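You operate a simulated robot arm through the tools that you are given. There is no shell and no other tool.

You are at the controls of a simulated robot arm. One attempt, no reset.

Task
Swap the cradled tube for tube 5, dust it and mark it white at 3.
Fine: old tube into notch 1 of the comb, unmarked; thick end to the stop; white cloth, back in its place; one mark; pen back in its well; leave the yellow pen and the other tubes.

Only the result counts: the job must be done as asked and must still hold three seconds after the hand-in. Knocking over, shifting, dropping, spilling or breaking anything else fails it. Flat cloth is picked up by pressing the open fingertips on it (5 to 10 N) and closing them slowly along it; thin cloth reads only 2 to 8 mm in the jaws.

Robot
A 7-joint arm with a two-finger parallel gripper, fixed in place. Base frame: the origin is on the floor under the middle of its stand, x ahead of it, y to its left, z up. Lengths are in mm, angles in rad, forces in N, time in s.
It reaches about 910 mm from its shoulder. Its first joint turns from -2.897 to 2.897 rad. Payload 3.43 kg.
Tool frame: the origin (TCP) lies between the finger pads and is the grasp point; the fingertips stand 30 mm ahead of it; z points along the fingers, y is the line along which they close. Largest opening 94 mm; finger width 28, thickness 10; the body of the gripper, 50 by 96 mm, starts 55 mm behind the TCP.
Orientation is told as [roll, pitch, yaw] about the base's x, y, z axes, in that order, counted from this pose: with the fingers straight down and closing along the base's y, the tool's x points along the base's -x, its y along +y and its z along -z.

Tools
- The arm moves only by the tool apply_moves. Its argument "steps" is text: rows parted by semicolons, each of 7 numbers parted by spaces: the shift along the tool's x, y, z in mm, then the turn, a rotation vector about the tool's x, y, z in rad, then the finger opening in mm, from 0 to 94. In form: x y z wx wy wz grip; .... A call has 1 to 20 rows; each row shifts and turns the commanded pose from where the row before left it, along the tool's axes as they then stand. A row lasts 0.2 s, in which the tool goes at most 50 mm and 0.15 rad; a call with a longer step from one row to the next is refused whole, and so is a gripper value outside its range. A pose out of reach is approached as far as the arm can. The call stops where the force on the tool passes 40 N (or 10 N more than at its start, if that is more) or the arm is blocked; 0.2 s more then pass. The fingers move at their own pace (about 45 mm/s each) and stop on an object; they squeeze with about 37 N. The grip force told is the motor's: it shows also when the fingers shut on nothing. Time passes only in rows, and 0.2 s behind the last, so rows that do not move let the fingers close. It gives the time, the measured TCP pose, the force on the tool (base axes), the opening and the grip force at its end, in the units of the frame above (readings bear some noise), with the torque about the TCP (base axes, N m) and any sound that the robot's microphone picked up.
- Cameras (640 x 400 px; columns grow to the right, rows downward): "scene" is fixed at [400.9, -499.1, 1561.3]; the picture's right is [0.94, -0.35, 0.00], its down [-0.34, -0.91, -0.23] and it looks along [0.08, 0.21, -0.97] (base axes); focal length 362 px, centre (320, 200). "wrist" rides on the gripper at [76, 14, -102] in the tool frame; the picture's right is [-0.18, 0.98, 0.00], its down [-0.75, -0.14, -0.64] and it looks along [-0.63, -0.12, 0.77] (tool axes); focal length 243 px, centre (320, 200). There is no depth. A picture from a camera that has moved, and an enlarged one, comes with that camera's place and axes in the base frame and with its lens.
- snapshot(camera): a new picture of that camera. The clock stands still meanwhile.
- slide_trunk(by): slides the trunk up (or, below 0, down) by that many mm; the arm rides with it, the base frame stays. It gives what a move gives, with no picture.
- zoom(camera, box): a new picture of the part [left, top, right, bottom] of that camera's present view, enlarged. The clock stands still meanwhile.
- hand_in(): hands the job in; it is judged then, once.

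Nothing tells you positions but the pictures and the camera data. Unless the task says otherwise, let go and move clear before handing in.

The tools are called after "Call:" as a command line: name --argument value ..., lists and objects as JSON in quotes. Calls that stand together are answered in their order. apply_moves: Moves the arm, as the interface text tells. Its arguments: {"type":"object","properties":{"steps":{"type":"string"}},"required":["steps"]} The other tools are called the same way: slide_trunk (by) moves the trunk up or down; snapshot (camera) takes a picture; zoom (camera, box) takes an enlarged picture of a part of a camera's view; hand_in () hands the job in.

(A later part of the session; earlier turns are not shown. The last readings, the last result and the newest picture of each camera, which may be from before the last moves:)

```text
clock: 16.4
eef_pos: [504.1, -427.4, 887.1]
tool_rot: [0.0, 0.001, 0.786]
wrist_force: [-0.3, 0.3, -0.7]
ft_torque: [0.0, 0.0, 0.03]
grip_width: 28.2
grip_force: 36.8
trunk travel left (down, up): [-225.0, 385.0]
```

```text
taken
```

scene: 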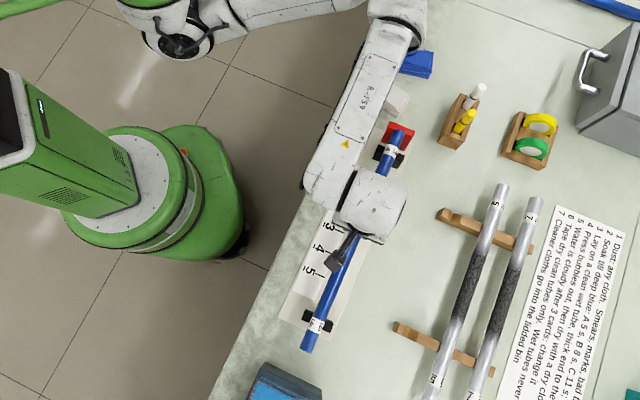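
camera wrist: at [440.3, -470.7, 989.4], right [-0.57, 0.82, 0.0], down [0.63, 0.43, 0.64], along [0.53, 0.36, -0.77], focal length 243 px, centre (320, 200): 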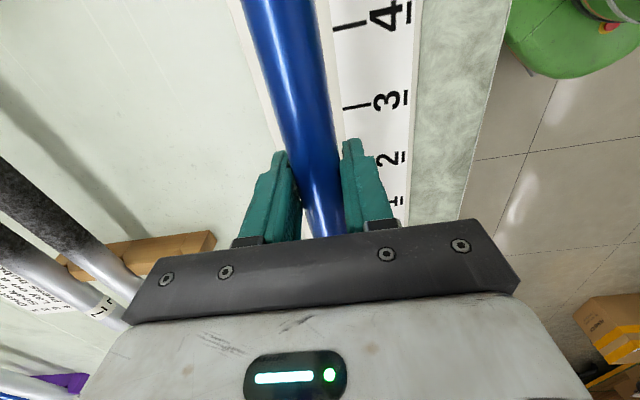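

It weighs only about 0.1 kg and hangs balanced. I'll lift it clear, carry it outward to above notch 1, and check.

Call:
apply_moves --steps "0 0 -15 0 0 0 15; 0 0 -20 0 0 0 15; 0 0 -15 0 0 0 15; 1 -15 0 0 0 0 15; 2 -25 0 0 0 0 15; 2 -30 0 0 0 0 15; 2 -30 0 0 0 0 15; 2 -30 0 0 0 0 15; 2 -25 0 0 0 0 15; 1 -15 0 0 0 0 15; 0 0 0 0 0 0 15"

Call:
snapshot --camera "wrist"

Call:
snapshot --camera "scene"

```text
clock: 18.8
eef_pos: [617.1, -555.2, 938.0]
tool_rot: [0.0, 0.0, 0.788]
wrist_force: [0.3, -0.2, -0.5]
ft_torque: [-0.03, 0.02, 0.01]
grip_width: 27.9
grip_force: 36.9
trunk travel left (down, up): [-225.0, 385.0]
```

```text
taken
camera wrist: at [552.5, -599.6, 1040.1], right [-0.57, 0.82, 0.0], down [0.63, 0.43, 0.64], along [0.53, 0.36, -0.77], focal length 243 px, centre (320, 200)
```

wrist: 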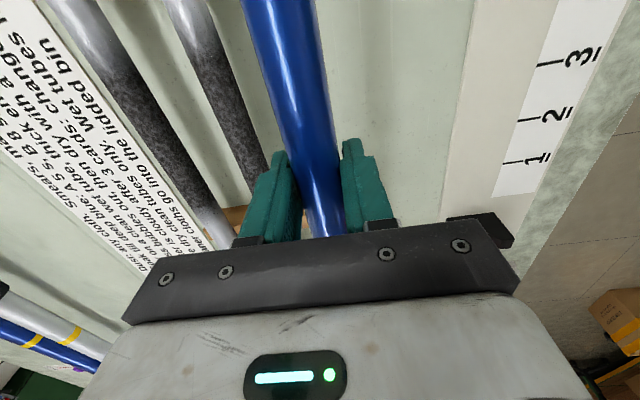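

```text
taken
```

scene: 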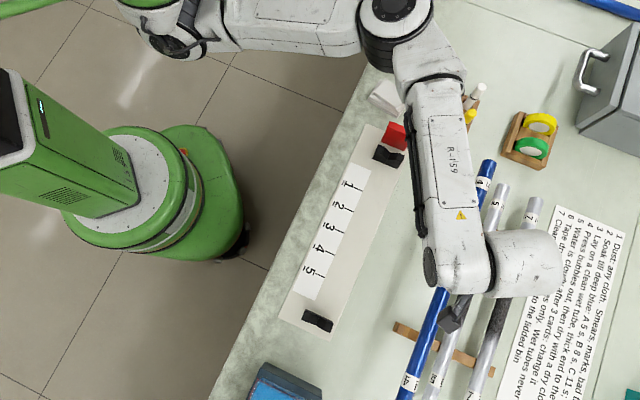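

TCP reads q=829, s=42, directly above notch 1. I'll descend to just above the expected contact.

Call:
apply_moves --steps "0 0 20 0 0 0 15; 0 0 25 0 0 0 15; 0 0 20 0 0 0 15; 0 0 13 0 0 0 15; 0 0 7 0 0 0 15; 0 0 0 0 0 0 15"

Call:
zoom --camera "scene" --box '[380, 300, 500, 400]'

Call:
zoom --camera "scene" --box '[430, 140, 550, 240]'

Call:
snapshot --camera "wrist"

```text
clock: 20.1
eef_pos: [615.2, -556.2, 853.1]
tool_rot: [-0.001, -0.001, 0.787]
wrist_force: [1.0, 0.6, -0.2]
ft_torque: [0.02, -0.02, 0.06]
grip_width: 28.0
grip_force: 37.4
trunk travel left (down, up): [-225.0, 385.0]
```

```text
4.00 times, centred on (440, 350) of scene
camera zoom: at [400.9, -499.1, 1561.3], right [0.94, -0.35, 0.0], down [-0.34, -0.91, -0.23], along [0.08, 0.21, -0.97], focal length 1447 px, centre (-160, -400)
```

zoom: 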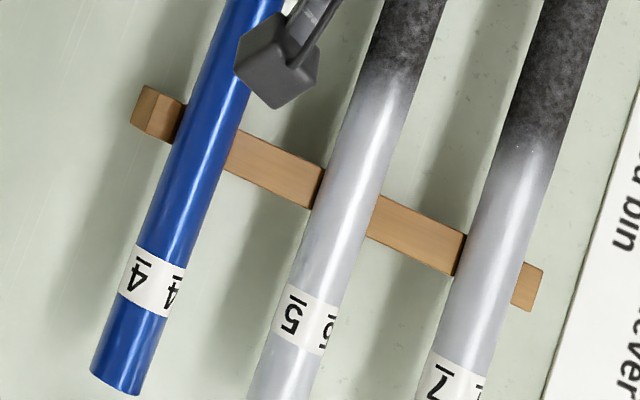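

```text
4.00 times, centred on (490, 190) of scene
camera zoom: at [400.9, -499.1, 1561.3], right [0.94, -0.35, 0.0], down [-0.34, -0.91, -0.23], along [0.08, 0.21, -0.97], focal length 1447 px, centre (-360, 240)
```

zoom: 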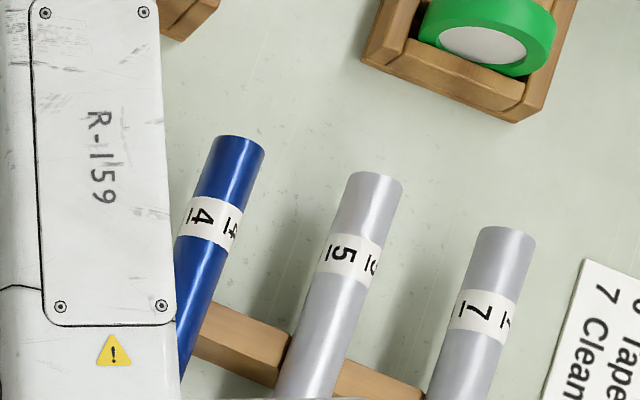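

```text
taken
camera wrist: at [550.9, -599.9, 953.8], right [-0.57, 0.82, 0.0], down [0.63, 0.43, 0.64], along [0.53, 0.36, -0.77], focal length 243 px, centre (320, 200)
```

wrist: 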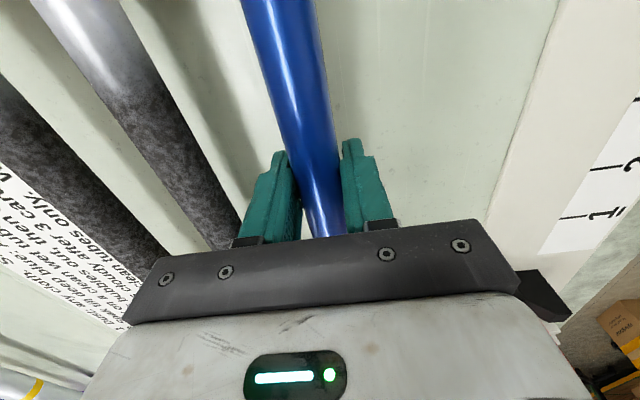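

The tube hovers right over notch 1. Now slow steps down until contact.

Call:
apply_moves --steps "0 0 2 0 0 0 15; 0 0 2 0 0 0 15; 0 0 2 0 0 0 15; 0 0 1.5 0 0 0 15; 0 0 0 0 0 0 15"

```text
clock: 21.4
eef_pos: [615.4, -557.9, 845.8]
tool_rot: [-0.003, 0.002, 0.788]
wrist_force: [6.9, -4.4, 15.4]
ft_torque: [0.11, -0.11, -0.15]
grip_width: 28.1
grip_force: 36.8
trunk travel left (down, up): [-225.0, 385.0]
```

Contact at z≈846 with 15 N. I'll ease off slightly outward to relieve the side load, then open the fingers just enough to clear.

Call:
apply_moves --steps "0 -1 -0.8 0 0 0 15; 0 0 0 0 0 0 15; 0 0 0 0 0 0 30; 0 0 0 0 0 0 36; 0 0 0 0 0 0 42; 0 0 0 0 0 0 48; 0 0 0 0 0 0 48"

Call:
snapshot --camera "wrist"

Call:
zoom --camera "scene" --box '[380, 300, 500, 400]'

```text
clock: 22.9
eef_pos: [616.6, -557.9, 843.6]
tool_rot: [-0.001, 0.001, 0.786]
wrist_force: [0.7, 0.3, 0.1]
ft_torque: [0.03, -0.01, 0.0]
grip_width: 47.9
grip_force: 0.1
trunk travel left (down, up): [-225.0, 385.0]
```

```text
taken
camera wrist: at [551.7, -601.2, 946.6], right [-0.57, 0.82, 0.0], down [0.63, 0.43, 0.64], along [0.53, 0.36, -0.77], focal length 243 px, centre (320, 200)
```

wrist: 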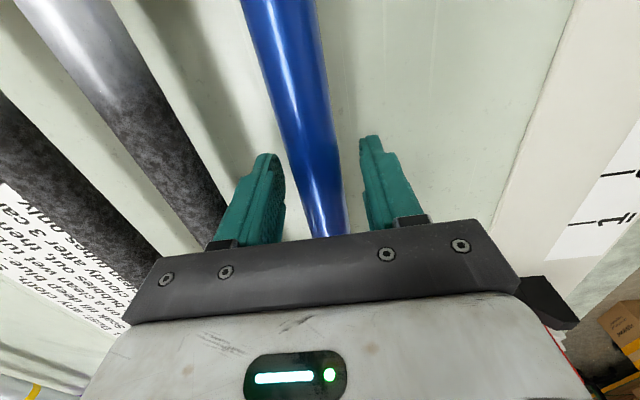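

```text
4.00 times, centred on (440, 350) of scene
camera zoom: at [400.9, -499.1, 1561.3], right [0.94, -0.35, 0.0], down [-0.34, -0.91, -0.23], along [0.08, 0.21, -0.97], focal length 1447 px, centre (-160, -400)
```

zoom: 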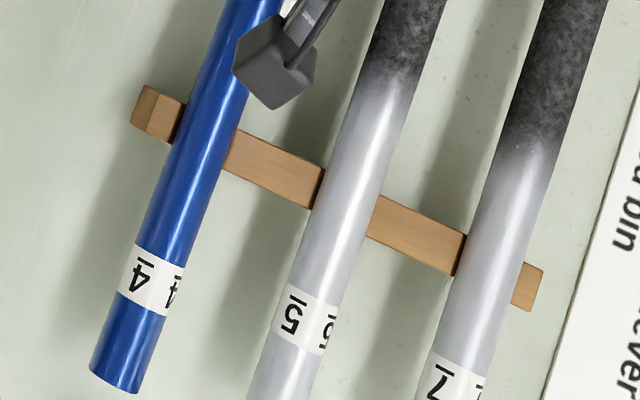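

Tube 4 now rests in notch 1 on both rails. I'll rise, tilt the hand outward by 0.15 rad for reach, and move over tube 5's clean section near the lower rail.

Call:
apply_moves --steps "0 0 -15 0 0 0 48; 0 0 -25 0 0 0 48; 0 0 -25 0 0 0 48; 0 0 -25 0 0 0 48; 0 0 0 0.075 0 0 48; 0 0 0 0.075 0 0 48; 21.5 -16.9 2.55 0 0 0 48; 21.5 -16.9 2.55 0 0 0 48; 21.5 -16.9 2.55 0 0 0 48; 21.5 -16.9 2.55 0 0 0 48; 0 0 0 0 0 0 48"

Call:
snapshot --camera "wrist"

Call:
zoom --camera "wrist" --box '[220, 0, 420, 220]'

Call:
snapshot --camera "scene"

```text
clock: 25.4
eef_pos: [604.1, -667.6, 932.6]
tool_rot: [-0.15, 0.0, 0.788]
wrist_force: [0.4, -0.6, -0.3]
ft_torque: [0.0, -0.01, -0.03]
grip_width: 48.0
grip_force: 0.1
trunk travel left (down, up): [-225.0, 385.0]
```

```text
taken
camera wrist: at [529.2, -700.8, 1032.2], right [-0.56, 0.82, -0.15], down [0.56, 0.5, 0.66], along [0.61, 0.28, -0.74], focal length 243 px, centre (320, 200)
```

wrist: 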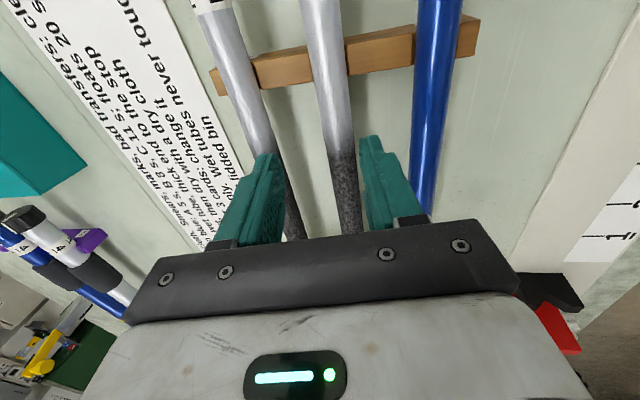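

```text
1.82 times, centred on (320, 110) of wrist
camera zoom: at [529.2, -700.8, 1032.2], right [-0.56, 0.82, -0.15], down [0.56, 0.5, 0.66], along [0.61, 0.28, -0.74], focal length 441 px, centre (320, 364)
```

zoom: 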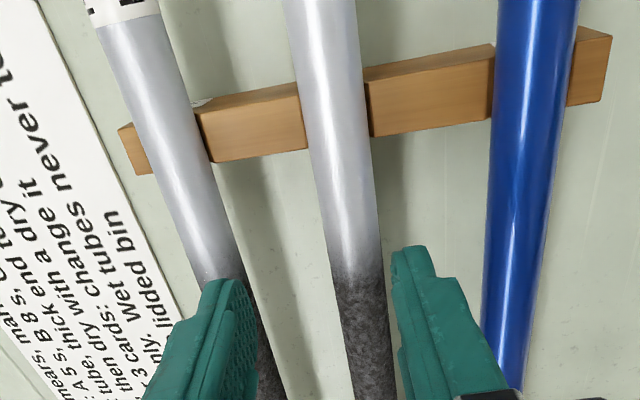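

```text
taken
```

scene: 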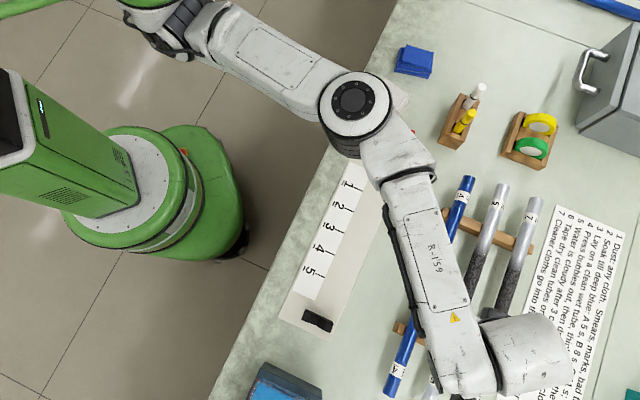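

Reach works with the tilt, and tube 5 is centred under the hand on its clean section. I'll descend straight down and grip.

Call:
apply_moves --steps "0 2.62 17.3 0 0 0 48; 0 2.62 17.3 0 0 0 48; 0 2.62 17.3 0 0 0 48; 0 2.62 17.3 0 0 0 48; 0 2.62 17.3 0 0 0 48; 0 0 0 0 0 0 48"

Call:
snapshot --camera "wrist"

```text
clock: 26.8
eef_pos: [603.7, -666.9, 847.3]
tool_rot: [-0.151, 0.0, 0.786]
wrist_force: [0.5, 0.6, 1.4]
ft_torque: [0.02, -0.01, -0.01]
grip_width: 47.9
grip_force: 0.0
trunk travel left (down, up): [-225.0, 385.0]
```

```text
taken
camera wrist: at [528.8, -699.1, 946.9], right [-0.56, 0.82, -0.15], down [0.56, 0.5, 0.66], along [0.61, 0.28, -0.74], focal length 243 px, centre (320, 200)
```

wrist: 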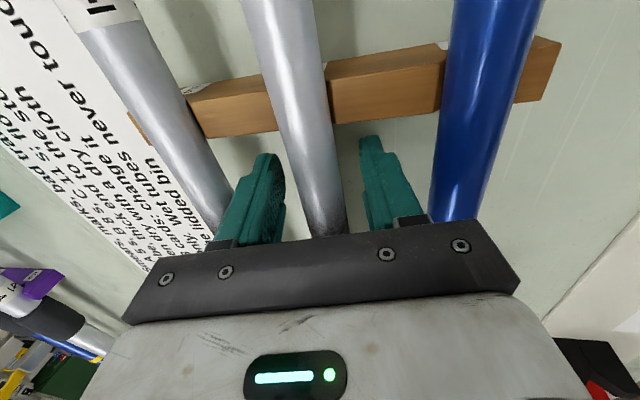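

The tube is centred between the fingers. Closing.

Call:
apply_moves --steps "0 0 0 0 0 0 40; 0 0 0 0 0 0 34; 0 0 0 0 0 0 28; 0 0 0 0 0 0 20; 0 0 0 0 0 0 15; 0 0 0 0 0 0 15; 0 0 0 0 0 0 15"

```text
clock: 28.4
eef_pos: [604.1, -666.0, 847.8]
tool_rot: [-0.151, 0.0, 0.787]
wrist_force: [4.8, -4.9, 5.9]
ft_torque: [-0.05, -0.05, -0.13]
grip_width: 26.1
grip_force: 37.1
trunk travel left (down, up): [-225.0, 385.0]
```

The grip reads 26.1 mm here, against about 28 mm mid-tube, which confirms the lower end is the thin one. Lifting gently.

Call:
apply_moves --steps "0 -0.6 -4 0 0 0 15; 0 -0.9 -6 0 0 0 15; 0 -1.5 -9.9 0 0 0 15; 0 -2.2 -14.8 0 0 0 15; 0 -2.2 -14.8 0 0 0 15; 0 0 0 0 0 0 15"

Call:
snapshot --camera "wrist"

Call:
snapshot --camera "scene"

```text
clock: 29.8
eef_pos: [604.8, -667.8, 897.3]
tool_rot: [-0.149, 0.0, 0.786]
wrist_force: [-0.2, 0.3, 0.1]
ft_torque: [-0.04, 0.02, 0.01]
grip_width: 26.3
grip_force: 37.0
trunk travel left (down, up): [-225.0, 385.0]
```

```text
taken
camera wrist: at [529.6, -700.1, 996.6], right [-0.56, 0.82, -0.15], down [0.56, 0.5, 0.66], along [0.61, 0.28, -0.74], focal length 243 px, centre (320, 200)
```

wrist: 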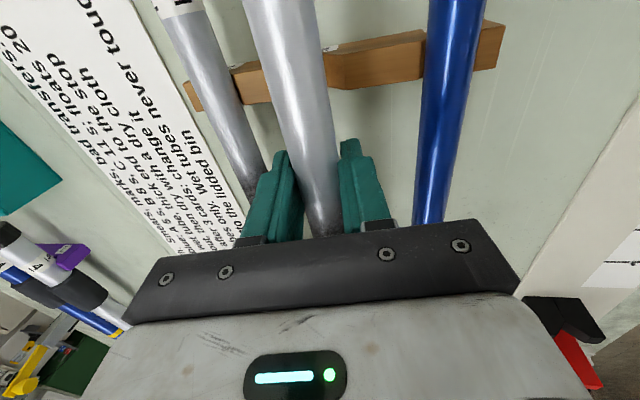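

```text
taken
```

scene: 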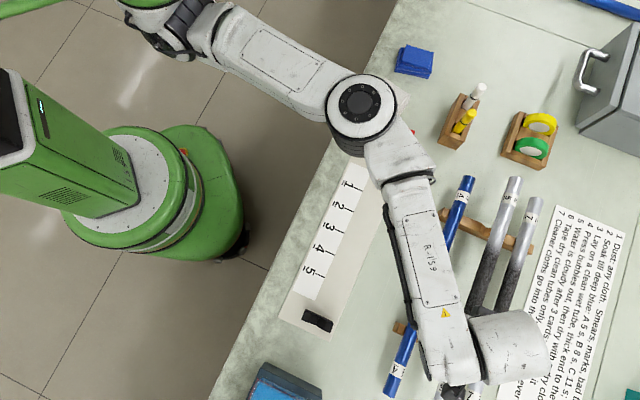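

Tube 5 is clear. A monitor-like box stands near the cradle's lower end at about s=−225. I'll raise the tube, carry it inward over the cradle about 9 mm short of the stop, and level the hand.

Call:
apply_moves --steps "0 -3.6 -23.7 0 0 0 15; 0 -3.6 -23.7 0 0 0 15; 0.5 13.2 -2 0 0 0 15; 1 26.3 -3.97 0 0 0 15; 1 26.3 -3.97 0 0 0 15; 1 26.3 -3.97 0 0 0 15; 1 26.3 -3.97 0 0 0 15; 1 26.3 -3.97 0 0 0 15; 1 26.3 -3.97 0 0 0 15; 1 26.3 -3.97 0 0 0 15; 1 26.3 -3.97 0 0 0 15; 0.5 13.2 -2 0 0 0 15; 0 0 0 -0.075 0 0 15; 0 0 0 -0.075 0 0 15; 0 0 0 0 0 0 15"

Call:
snapshot --camera "wrist"

Call:
snapshot --camera "scene"

```text
clock: 33.0
eef_pos: [428.5, -503.8, 944.7]
tool_rot: [0.002, -0.001, 0.788]
wrist_force: [-0.9, 0.2, -0.4]
ft_torque: [-0.03, 0.05, -0.03]
grip_width: 25.9
grip_force: 37.3
trunk travel left (down, up): [-225.0, 385.0]
```

```text
taken
camera wrist: at [364.0, -547.3, 1047.7], right [-0.57, 0.82, 0.0], down [0.63, 0.43, 0.64], along [0.53, 0.36, -0.77], focal length 243 px, centre (320, 200)
```

wrist: 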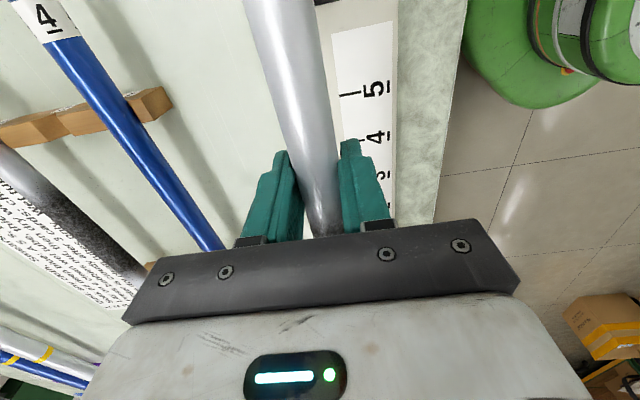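

```text
taken
```

scene: 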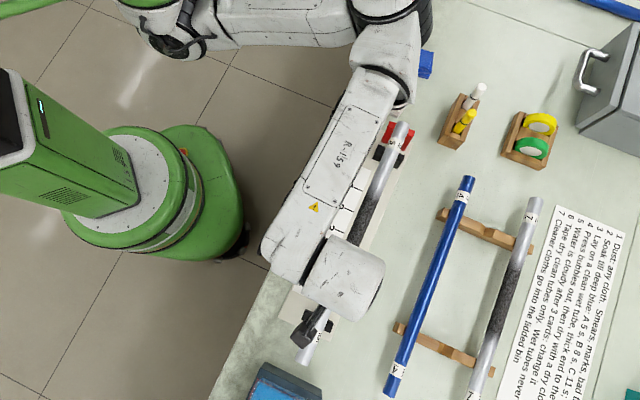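

Zooming on both ends to verify alignment before lowering.

Call:
zoom --camera "scene" --box '[360, 100, 440, 170]'

Call:
zoom --camera "scene" --box '[250, 300, 370, 400]'

```text
5.71 times, centred on (400, 135) of scene
camera zoom: at [400.9, -499.1, 1561.3], right [0.94, -0.35, 0.0], down [-0.34, -0.91, -0.23], along [0.08, 0.21, -0.97], focal length 2067 px, centre (-137, 571)
```

zoom: 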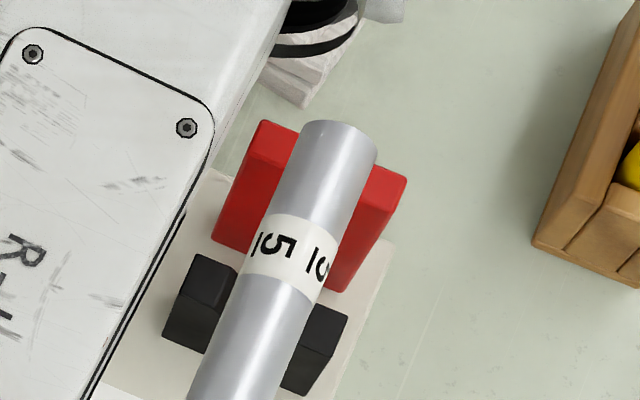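

```text
4.00 times, centred on (310, 350) of scene
camera zoom: at [400.9, -499.1, 1561.3], right [0.94, -0.35, 0.0], down [-0.34, -0.91, -0.23], along [0.08, 0.21, -0.97], focal length 1447 px, centre (360, -400)
```

zoom: 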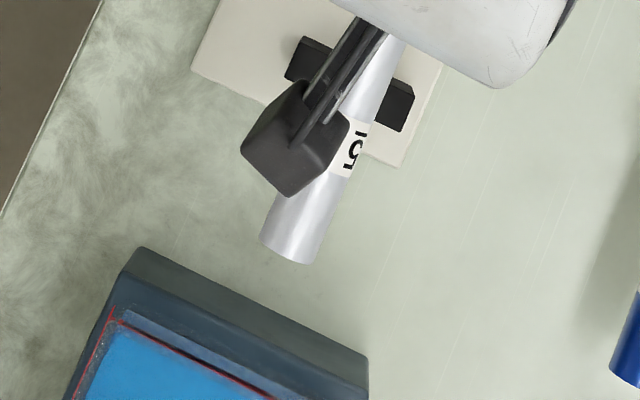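

The thick end is about 8–12 mm short of the stop and laterally aligned, and the monitor is clear. Lowering to just above the expected contact.

Call:
apply_moves --steps "0 0 18 0 0 0 15; 0 0 20 0 0 0 15; 0 0 18 0 0 0 15; 0 0 11 0 0 0 15; 0 0 5 0 0 0 15; 0 0 0 0 0 0 15"

Call:
zoom --camera "scene" --box '[360, 100, 440, 170]'

Call:
snapshot --camera "wrist"

```text
clock: 34.4
eef_pos: [427.2, -504.6, 872.5]
tool_rot: [0.001, 0.0, 0.787]
wrist_force: [1.0, -0.2, -0.7]
ft_torque: [-0.02, 0.07, -0.01]
grip_width: 25.7
grip_force: 36.7
trunk travel left (down, up): [-225.0, 385.0]
```

```text
5.71 times, centred on (400, 135) of scene
camera zoom: at [400.9, -499.1, 1561.3], right [0.94, -0.35, 0.0], down [-0.34, -0.91, -0.23], along [0.08, 0.21, -0.97], focal length 2067 px, centre (-137, 571)
```

zoom: 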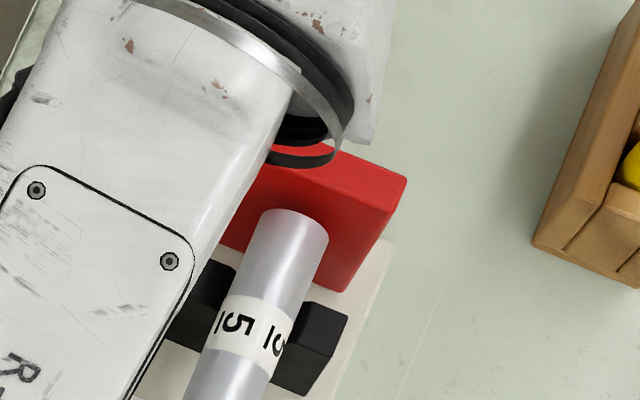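

```text
taken
camera wrist: at [364.4, -547.2, 975.1], right [-0.57, 0.82, 0.0], down [0.63, 0.43, 0.64], along [0.53, 0.36, -0.77], focal length 243 px, centre (320, 200)
```

wrist: 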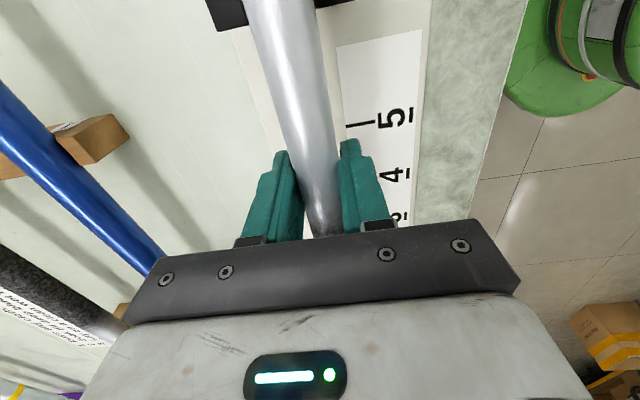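

The thick end is now in front of the stop, below its top. Slow steps down to contact.

Call:
apply_moves --steps "0 0 2 0 0 0 15; 0 0 2 0 0 0 15; 0 0 1.5 0 0 0 15; 0 0 1.5 0 0 0 15; 0 0 0 0 0 0 15"

```text
clock: 35.5
eef_pos: [427.7, -504.5, 866.5]
tool_rot: [0.0, -0.001, 0.786]
wrist_force: [0.4, 0.0, -0.8]
ft_torque: [-0.05, 0.01, 0.03]
grip_width: 26.0
grip_force: 36.8
trunk travel left (down, up): [-225.0, 385.0]
```

Call:
apply_moves --steps "0 0 1 0 0 0 15; 0 0 1 0 0 0 15; 0 0 1 0 0 0 15; 0 0 1 0 0 0 15; 0 0 0 0 0 0 15"

```text
clock: 36.8
eef_pos: [429.3, -504.3, 864.0]
tool_rot: [-0.001, -0.001, 0.788]
wrist_force: [5.8, -3.3, 9.8]
ft_torque: [0.31, -0.38, -0.28]
grip_width: 23.5
grip_force: 37.0
trunk travel left (down, up): [-225.0, 385.0]
```

Contact is made at both blocks, but the grip reading changed to 23.5 mm. I'll check the pictures before going on.

Call:
snapshot --camera "wrist"

Call:
zoom --camera "wrist" --box '[220, 0, 420, 240]'

Call:
zoom --camera "scene" --box '[360, 100, 440, 170]'

Call:
zoom --camera "scene" --box '[250, 290, 370, 390]'

```text
taken
camera wrist: at [364.2, -547.3, 966.5], right [-0.57, 0.82, 0.0], down [0.63, 0.44, 0.64], along [0.53, 0.36, -0.77], focal length 243 px, centre (320, 200)
```

wrist: 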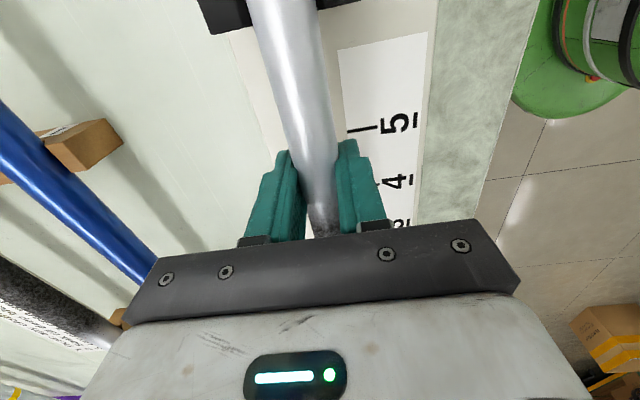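

```text
1.67 times, centred on (320, 120) of wrist
camera zoom: at [364.2, -547.3, 966.5], right [-0.57, 0.82, 0.0], down [0.63, 0.44, 0.64], along [0.53, 0.36, -0.77], focal length 404 px, centre (320, 333)
```

zoom: 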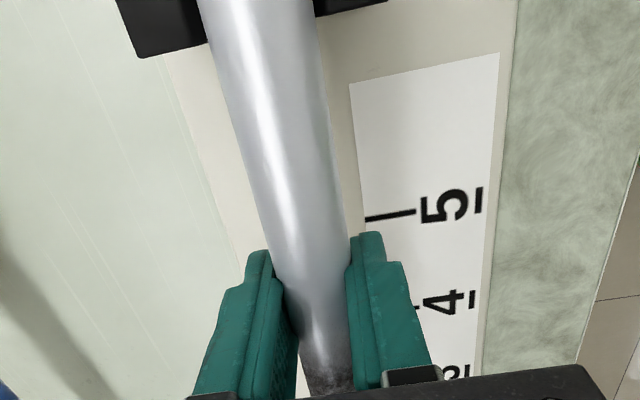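

```text
5.71 times, centred on (400, 135) of scene
camera zoom: at [400.9, -499.1, 1561.3], right [0.94, -0.35, 0.0], down [-0.34, -0.91, -0.23], along [0.08, 0.21, -0.97], focal length 2067 px, centre (-137, 571)
```

zoom: 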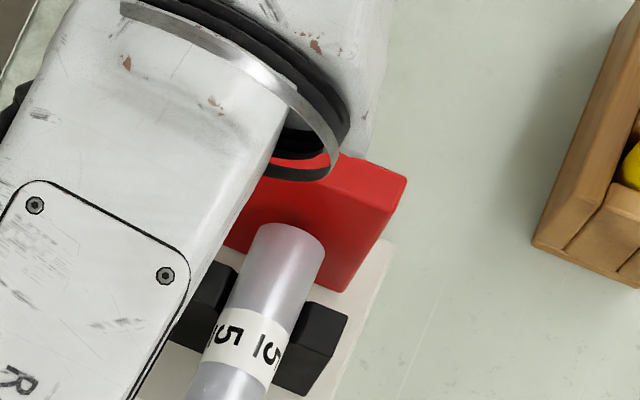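

```text
4.00 times, centred on (310, 340) of scene
camera zoom: at [400.9, -499.1, 1561.3], right [0.94, -0.35, 0.0], down [-0.34, -0.91, -0.23], along [0.08, 0.21, -0.97], focal length 1447 px, centre (360, -360)
```

zoom: 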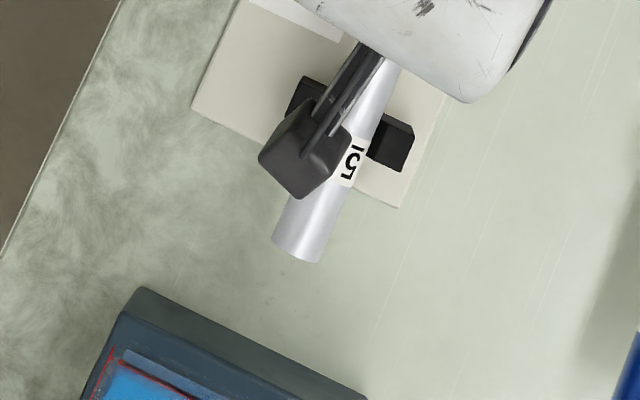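

The tube is seated in both blocks with some side load. I'll ease off, open the fingers and let it settle, then re-check.

Call:
apply_moves --steps "0 -1 -0.5 0 0 0 15; 0 0 0 0 0 0 15; 0 0 0 0 0 0 28; 0 0 0 0 0 0 32; 0 0 0 0 0 0 38; 0 0 0 0 0 0 46; 0 0 0 0 0 0 46"

Call:
zoom --camera "wrist" --box '[220, 0, 420, 240]'

Call:
zoom --camera "scene" --box '[360, 100, 440, 170]'

Call:
zoom --camera "scene" --box '[250, 290, 370, 390]'

```text
clock: 38.4
eef_pos: [428.6, -504.4, 862.3]
tool_rot: [-0.001, 0.0, 0.787]
wrist_force: [0.0, 0.4, 0.8]
ft_torque: [0.01, 0.02, 0.0]
grip_width: 46.1
grip_force: 0.1
trunk travel left (down, up): [-225.0, 385.0]
```

```text
1.67 times, centred on (320, 120) of wrist
camera zoom: at [364.6, -547.7, 965.7], right [-0.57, 0.82, 0.0], down [0.63, 0.43, 0.64], along [0.53, 0.36, -0.77], focal length 404 px, centre (320, 333)
```

zoom: 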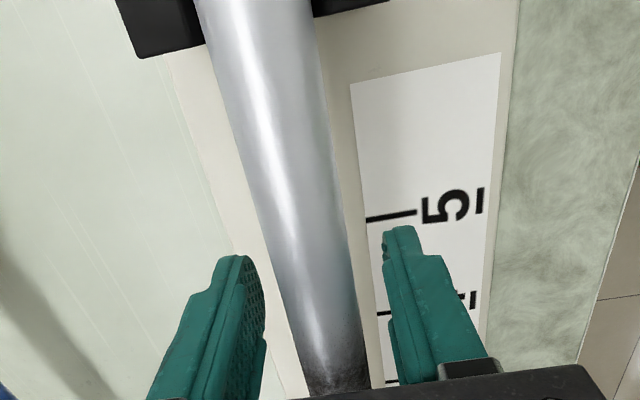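

```text
5.71 times, centred on (400, 135) of scene
camera zoom: at [400.9, -499.1, 1561.3], right [0.94, -0.35, 0.0], down [-0.34, -0.91, -0.23], along [0.08, 0.21, -0.97], focal length 2067 px, centre (-137, 571)
```

zoom: 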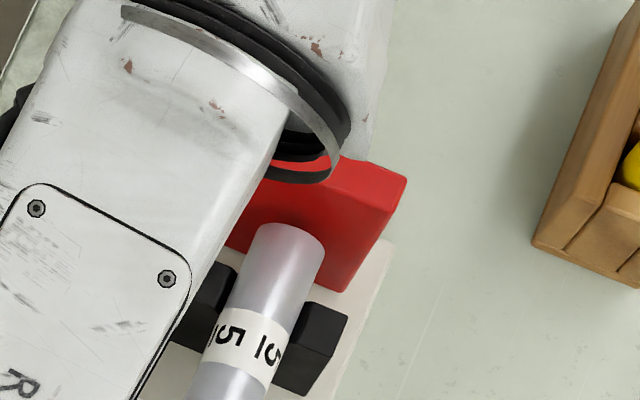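

```text
4.00 times, centred on (310, 340) of scene
camera zoom: at [400.9, -499.1, 1561.3], right [0.94, -0.35, 0.0], down [-0.34, -0.91, -0.23], along [0.08, 0.21, -0.97], focal length 1447 px, centre (360, -360)
```

zoom: 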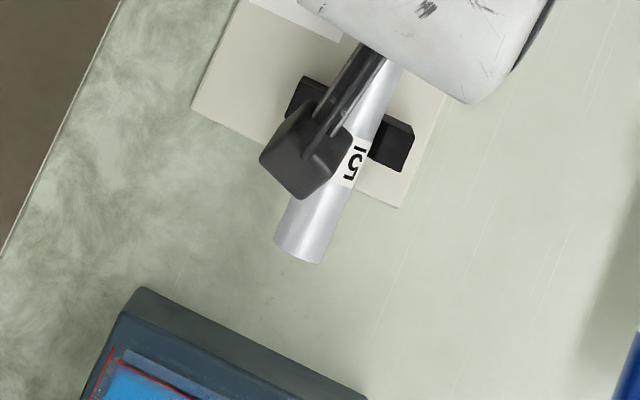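

It's seated in both blocks and centred between the fingers, with about a 10 mm gap to the stop. I'll re-grip and slide it toward the stop in small steps while watching the axial force.

Call:
apply_moves --steps "0 0 0 0 0 0 38; 0 0 0 0 0 0 32; 0 0 0 0 0 0 26; 0 0 0 0 0 0 20; 0 0 0 0 0 0 15; 0 0 0 0 0 0 15"

Call:
apply_moves --steps "-1.5 0 0 0 0 0 15; -1.5 0 0 0 0 0 15; -1.5 0 0 0 0 0 15; -1.5 0 0 0 0 0 15; 0 0 0 0 0 0 15"

```text
clock: 39.8
eef_pos: [428.9, -504.4, 862.7]
tool_rot: [0.0, 0.0, 0.788]
wrist_force: [1.3, -1.4, 0.9]
ft_torque: [0.0, -0.02, -0.08]
grip_width: 23.5
grip_force: 37.1
trunk travel left (down, up): [-225.0, 385.0]
```

```text
clock: 41.0
eef_pos: [433.0, -500.4, 862.5]
tool_rot: [0.0, 0.001, 0.787]
wrist_force: [-0.3, -0.6, -0.7]
ft_torque: [-0.04, 0.05, 0.01]
grip_width: 23.5
grip_force: 37.0
trunk travel left (down, up): [-225.0, 385.0]
```

It slides freely with no contact yet. Continuing in 1 mm steps.

Call:
apply_moves --steps "-1 0 0 0 0 0 15; -1 0 0 0 0 0 15; -1 0 0 0 0 0 15; 0 0 0 0 0 0 15"

Call:
zoom --camera "scene" --box '[360, 100, 440, 170]'

```text
clock: 42.0
eef_pos: [434.9, -498.6, 862.6]
tool_rot: [0.0, 0.0, 0.787]
wrist_force: [-1.9, 0.7, 0.8]
ft_torque: [-0.08, 0.09, -0.05]
grip_width: 23.3
grip_force: 37.0
trunk travel left (down, up): [-225.0, 385.0]
```

```text
5.71 times, centred on (400, 135) of scene
camera zoom: at [400.9, -499.1, 1561.3], right [0.94, -0.35, 0.0], down [-0.34, -0.91, -0.23], along [0.08, 0.21, -0.97], focal length 2067 px, centre (-137, 571)
```

zoom: 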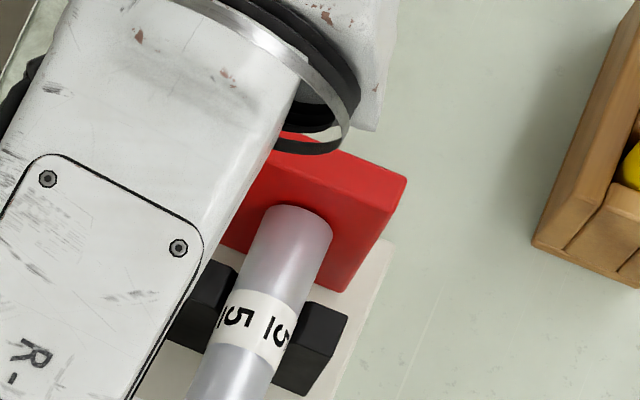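

Call:
apply_moves --steps "-1 0 0 0 0 0 15; -1 0 0 0 0 0 15; 0 0 0 0 0 0 15"

Call:
apply_moves --steps "-1 0 0 0 0 0 15; -1 0 0 0 0 0 15; 0 0 0 0 0 0 15"

```text
clock: 42.8
eef_pos: [436.5, -497.6, 864.4]
tool_rot: [0.0, 0.0, 0.787]
wrist_force: [0.1, -1.7, 1.4]
ft_torque: [0.16, -0.22, -0.12]
grip_width: 23.4
grip_force: 36.5
trunk travel left (down, up): [-225.0, 385.0]
```

```text
clock: 43.5
eef_pos: [434.8, -498.0, 863.3]
tool_rot: [0.001, 0.006, 0.785]
wrist_force: [-9.5, -12.5, 3.7]
ft_torque: [0.1, -0.13, -0.06]
grip_width: 23.3
grip_force: 37.5
trunk travel left (down, up): [-225.0, 385.0]
```

The thick end is now pressed against the stop at about 15 N axially. I'll open and check the seating.

Call:
apply_moves --steps "0 0 0 0 0 0 25; 0 0 0 0 0 0 30; 0 0 0 0 0 0 38; 0 0 0 0 0 0 50; 0 0 0 0 0 0 50; 0 0 -15 0 0 0 50; 0 0 -25 0 0 0 50; 0 0 -30 0 0 0 50; 0 0 -30 0 0 0 50"

Call:
snapshot --camera "wrist"

Call:
snapshot --camera "scene"

Call:
zoom --camera "scene" --box '[360, 100, 440, 170]'

```text
clock: 45.5
eef_pos: [438.4, -496.2, 964.3]
tool_rot: [0.0, 0.001, 0.787]
wrist_force: [0.4, -0.3, -0.1]
ft_torque: [-0.02, -0.01, 0.01]
grip_width: 49.9
grip_force: 0.0
trunk travel left (down, up): [-225.0, 385.0]
```

```text
taken
camera wrist: at [374.4, -539.4, 1066.3], right [-0.57, 0.82, 0.0], down [0.63, 0.43, 0.64], along [0.53, 0.36, -0.77], focal length 243 px, centre (320, 200)
```

wrist: 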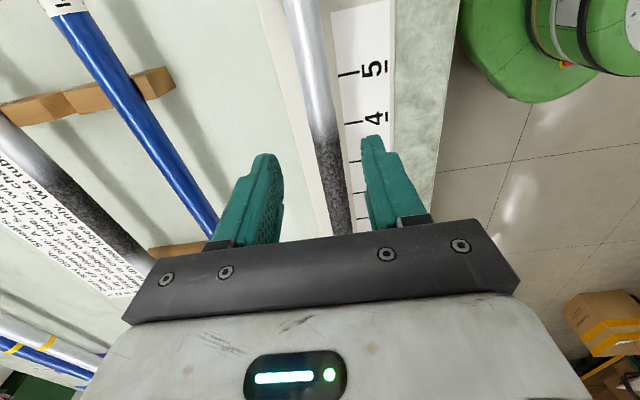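

```text
taken
```

scene: 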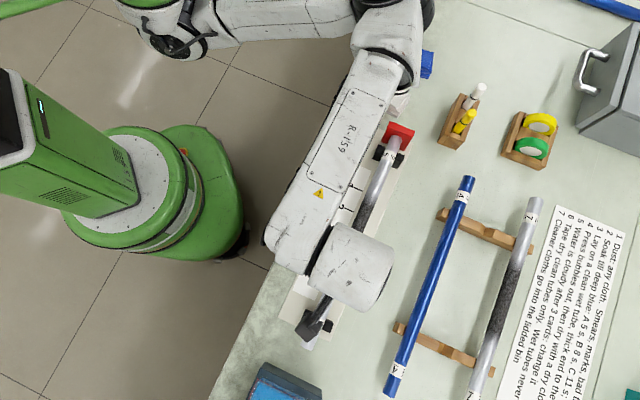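

```text
5.71 times, centred on (400, 135) of scene
camera zoom: at [400.9, -499.1, 1561.3], right [0.94, -0.35, 0.0], down [-0.34, -0.91, -0.23], along [0.08, 0.21, -0.97], focal length 2067 px, centre (-137, 571)
```

zoom: 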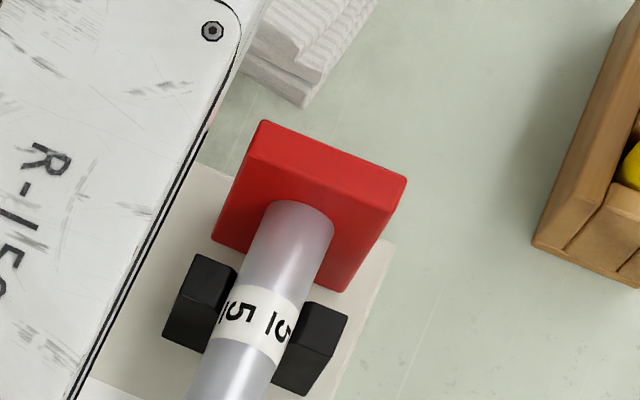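

Tube 5 lies in the cradle with its end on the stop. To be sure about the taper, I'll hover over the upper clean part and measure the width there too.

Call:
apply_moves --steps "-20 0.5 0 0 0 0 60; -30 0.5 0 0 0 0 60; -30 0 0 0 0 0 60; -30 0 0 0 0 0 60; -30 0 0 0 0 0 60; -30 0 0 0 0 0 60; -22 0 0 0 0 0 60; 0 0 20 0 0 0 60; 0 0 25 0 0 0 60; 0 0 20 0 0 0 60; 0 0 0 0 0 0 60"

Call:
snapshot --camera "wrist"

Call:
zoom --camera "wrist" --box '[220, 0, 420, 240]'

```text
clock: 48.0
eef_pos: [570.3, -357.9, 896.6]
tool_rot: [-0.001, -0.001, 0.788]
wrist_force: [0.1, -0.2, 0.0]
ft_torque: [-0.01, -0.02, 0.02]
grip_width: 60.2
grip_force: 0.1
trunk travel left (down, up): [-225.0, 385.0]
```

```text
taken
camera wrist: at [507.0, -400.8, 998.3], right [-0.57, 0.82, 0.0], down [0.63, 0.43, 0.64], along [0.53, 0.36, -0.77], focal length 243 px, centre (320, 200)
```

wrist: 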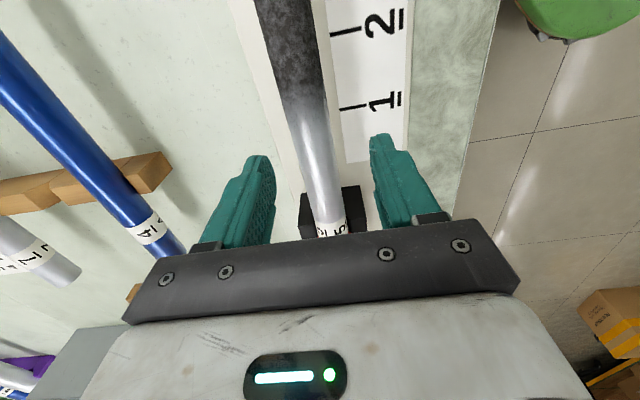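

```text
1.67 times, centred on (320, 120) of wrist
camera zoom: at [507.0, -400.8, 998.3], right [-0.57, 0.82, 0.0], down [0.63, 0.43, 0.64], along [0.53, 0.36, -0.77], focal length 404 px, centre (320, 333)
```

zoom: 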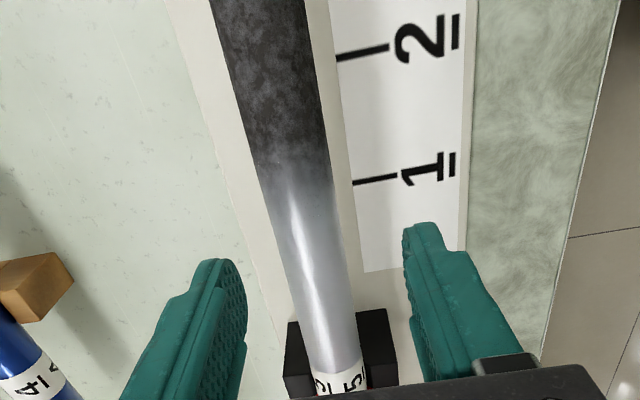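

I'm over the clean section near the stop end. Measuring the width there.

Call:
apply_moves --steps "0 0 17 0 0 0 60; 0 0 17 0 0 0 60; 0 0 0 0 0 0 50; 0 0 0 0 0 0 40; 0 0 0 0 0 0 32; 0 0 0 0 0 0 26; 0 0 0 0 0 0 20; 0 0 0 0 0 0 20; 0 0 0 0 0 0 20"

```text
clock: 50.0
eef_pos: [572.7, -358.8, 863.3]
tool_rot: [-0.004, 0.002, 0.789]
wrist_force: [15.1, -13.8, 15.1]
ft_torque: [-0.03, -0.24, -0.01]
grip_width: 25.4
grip_force: 37.2
trunk travel left (down, up): [-225.0, 385.0]
```

The upper part reads 25.4 mm against 23.5 mm at the lower part, so the thick end is at the stop. Opening, backing off, and checking that the tube hasn't moved.

Call:
apply_moves --steps "0 0 0 0 0 0 28; 0 0 0 0 0 0 36; 0 0 0 0 0 0 46; 0 0 0 0 0 0 60; 0 0 -20 0 0 0 60; 0 0 -30 0 0 0 60; 0 0 -30 0 0 0 60; 0 0 -20 0 0 0 94"

Call:
zoom --camera "wrist" --box '[220, 40, 420, 240]'

Call:
snapshot --camera "scene"

```text
clock: 51.8
eef_pos: [574.5, -358.4, 966.1]
tool_rot: [-0.001, 0.0, 0.787]
wrist_force: [0.1, -0.1, -0.4]
ft_torque: [-0.01, 0.01, -0.02]
grip_width: 93.8
grip_force: 0.3
trunk travel left (down, up): [-225.0, 385.0]
```

```text
2.00 times, centred on (320, 140) of wrist
camera zoom: at [510.0, -402.1, 1068.7], right [-0.57, 0.82, 0.0], down [0.63, 0.43, 0.64], along [0.53, 0.36, -0.77], focal length 485 px, centre (320, 320)
```

zoom: 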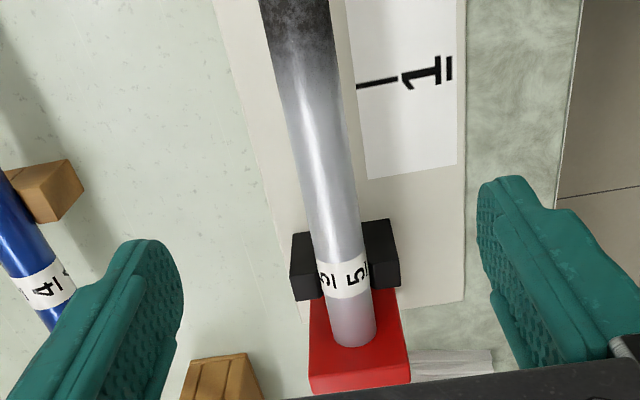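

```text
taken
```

scene: 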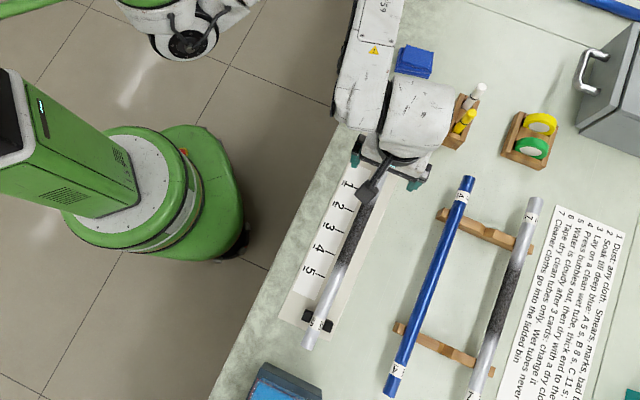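

Zooming on the tube's end at the stop to confirm contact.

Call:
zoom --camera "wrist" --box '[300, 170, 380, 235]'

Call:
zoom --camera "scene" --box '[290, 290, 350, 360]'

```text
6.15 times, centred on (340, 202) of wrist
camera zoom: at [510.0, -402.1, 1068.7], right [-0.57, 0.82, 0.0], down [0.63, 0.43, 0.64], along [0.53, 0.36, -0.77], focal length 1493 px, centre (197, 185)
```

zoom: 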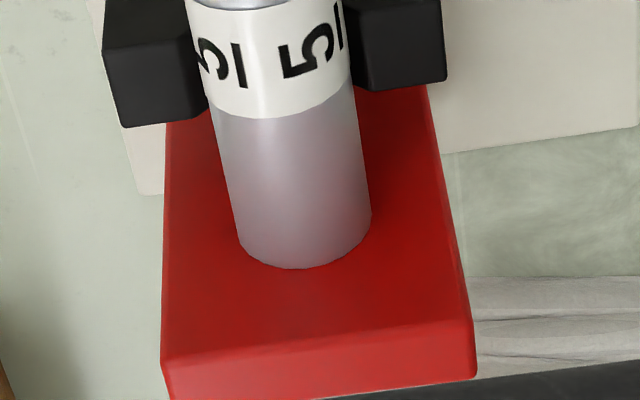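

```text
5.71 times, centred on (320, 325) of scene
camera zoom: at [400.9, -499.1, 1561.3], right [0.94, -0.35, 0.0], down [-0.34, -0.91, -0.23], along [0.08, 0.21, -0.97], focal length 2067 px, centre (320, -514)
```

zoom: 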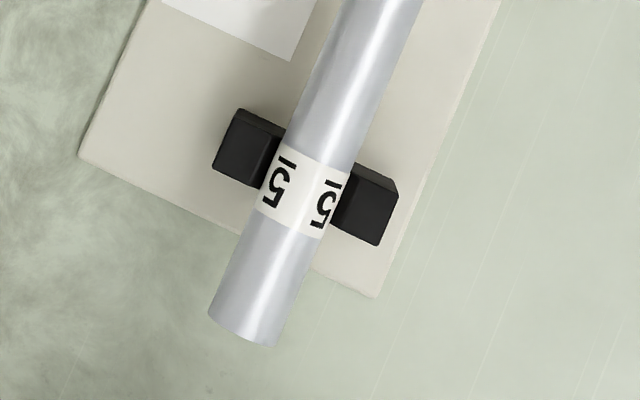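

Tube 5's end sits flush on the stop face, and its far end lies where the old tube's was. Next is the white cloth, so I'll move the camera over it.

Call:
apply_moves --steps "-29.6 10 -8 0 0 0 94; -29.6 10 -8 0 0 0 94; -29.6 10 -8 0 0 0 94; -29.6 10 -8 0 0 0 94; -29.6 10 -8 0 0 0 94"

Call:
snapshot --camera "wrist"

Call:
snapshot --camera "scene"

```text
clock: 53.0
eef_pos: [640.7, -217.8, 1004.0]
tool_rot: [0.001, 0.0, 0.787]
wrist_force: [-0.2, 0.0, 1.6]
ft_torque: [-0.01, -0.02, -0.05]
grip_width: 94.0
grip_force: 0.0
trunk travel left (down, up): [-225.0, 385.0]
```

```text
taken
camera wrist: at [576.2, -260.4, 1107.0], right [-0.57, 0.82, 0.0], down [0.63, 0.43, 0.64], along [0.53, 0.36, -0.77], focal length 243 px, centre (320, 200)
```

wrist: 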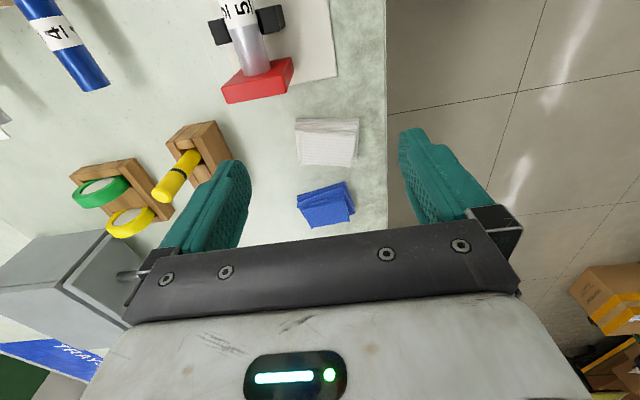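

```text
taken
```

scene: 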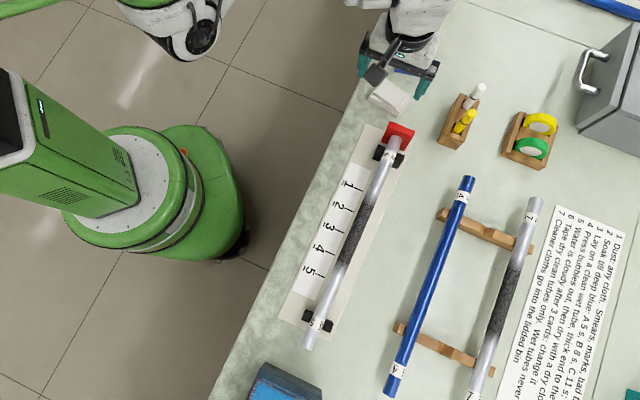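

Call:
zoom --camera "wrist" --box '[270, 90, 390, 240]'

Call:
zoom --camera "wrist" --box '[285, 105, 370, 175]'

Call:
zoom --camera "wrist" --box '[140, 100, 250, 220]'

Call:
zoom --camera "wrist" --box '[190, 0, 350, 110]'

```text
2.67 times, centred on (330, 165) of wrist
camera zoom: at [576.2, -260.4, 1107.0], right [-0.57, 0.82, 0.0], down [0.63, 0.43, 0.64], along [0.53, 0.36, -0.77], focal length 647 px, centre (293, 293)
```

zoom: 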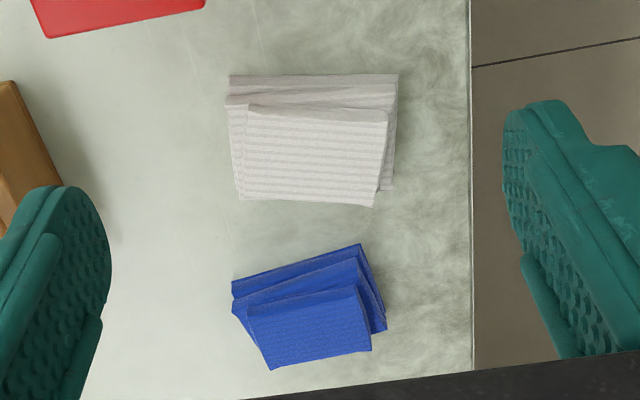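

```text
5.71 times, centred on (328, 140) of wrist
camera zoom: at [576.2, -260.4, 1107.0], right [-0.57, 0.82, 0.0], down [0.63, 0.43, 0.64], along [0.53, 0.36, -0.77], focal length 1386 px, centre (277, 543)
```

zoom: 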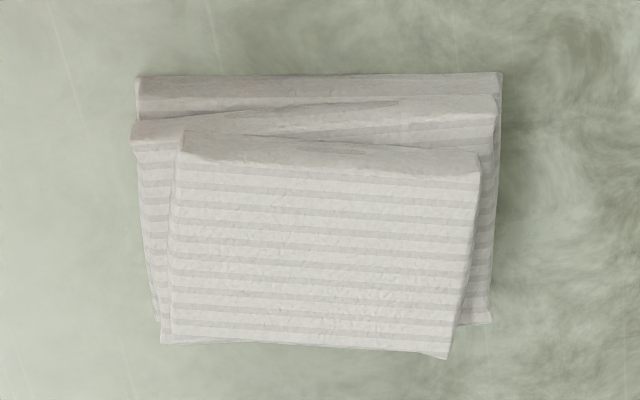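

```text
3.33 times, centred on (195, 160) of wrist
camera zoom: at [576.2, -260.4, 1107.0], right [-0.57, 0.82, 0.0], down [0.63, 0.43, 0.64], along [0.53, 0.36, -0.77], focal length 809 px, centre (737, 333)
```

zoom: 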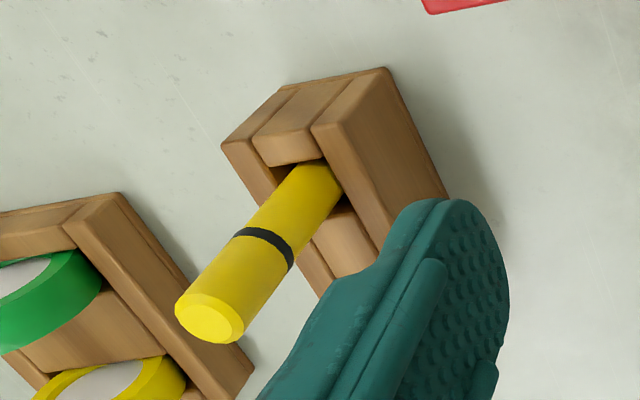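

```text
3.64 times, centred on (270, 55) of wrist
camera zoom: at [576.2, -260.4, 1107.0], right [-0.57, 0.82, 0.0], down [0.63, 0.43, 0.64], along [0.53, 0.36, -0.77], focal length 882 px, centre (502, 727)
```

zoom: 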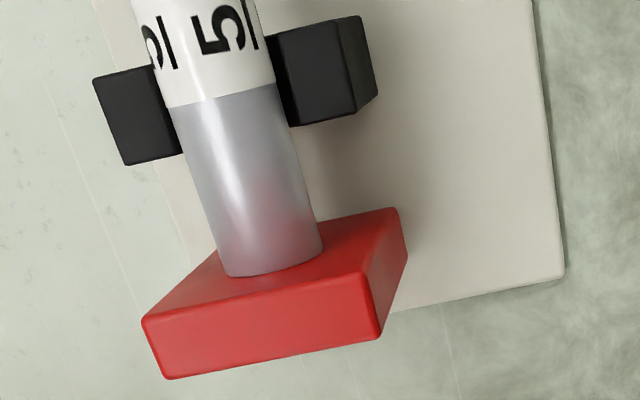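

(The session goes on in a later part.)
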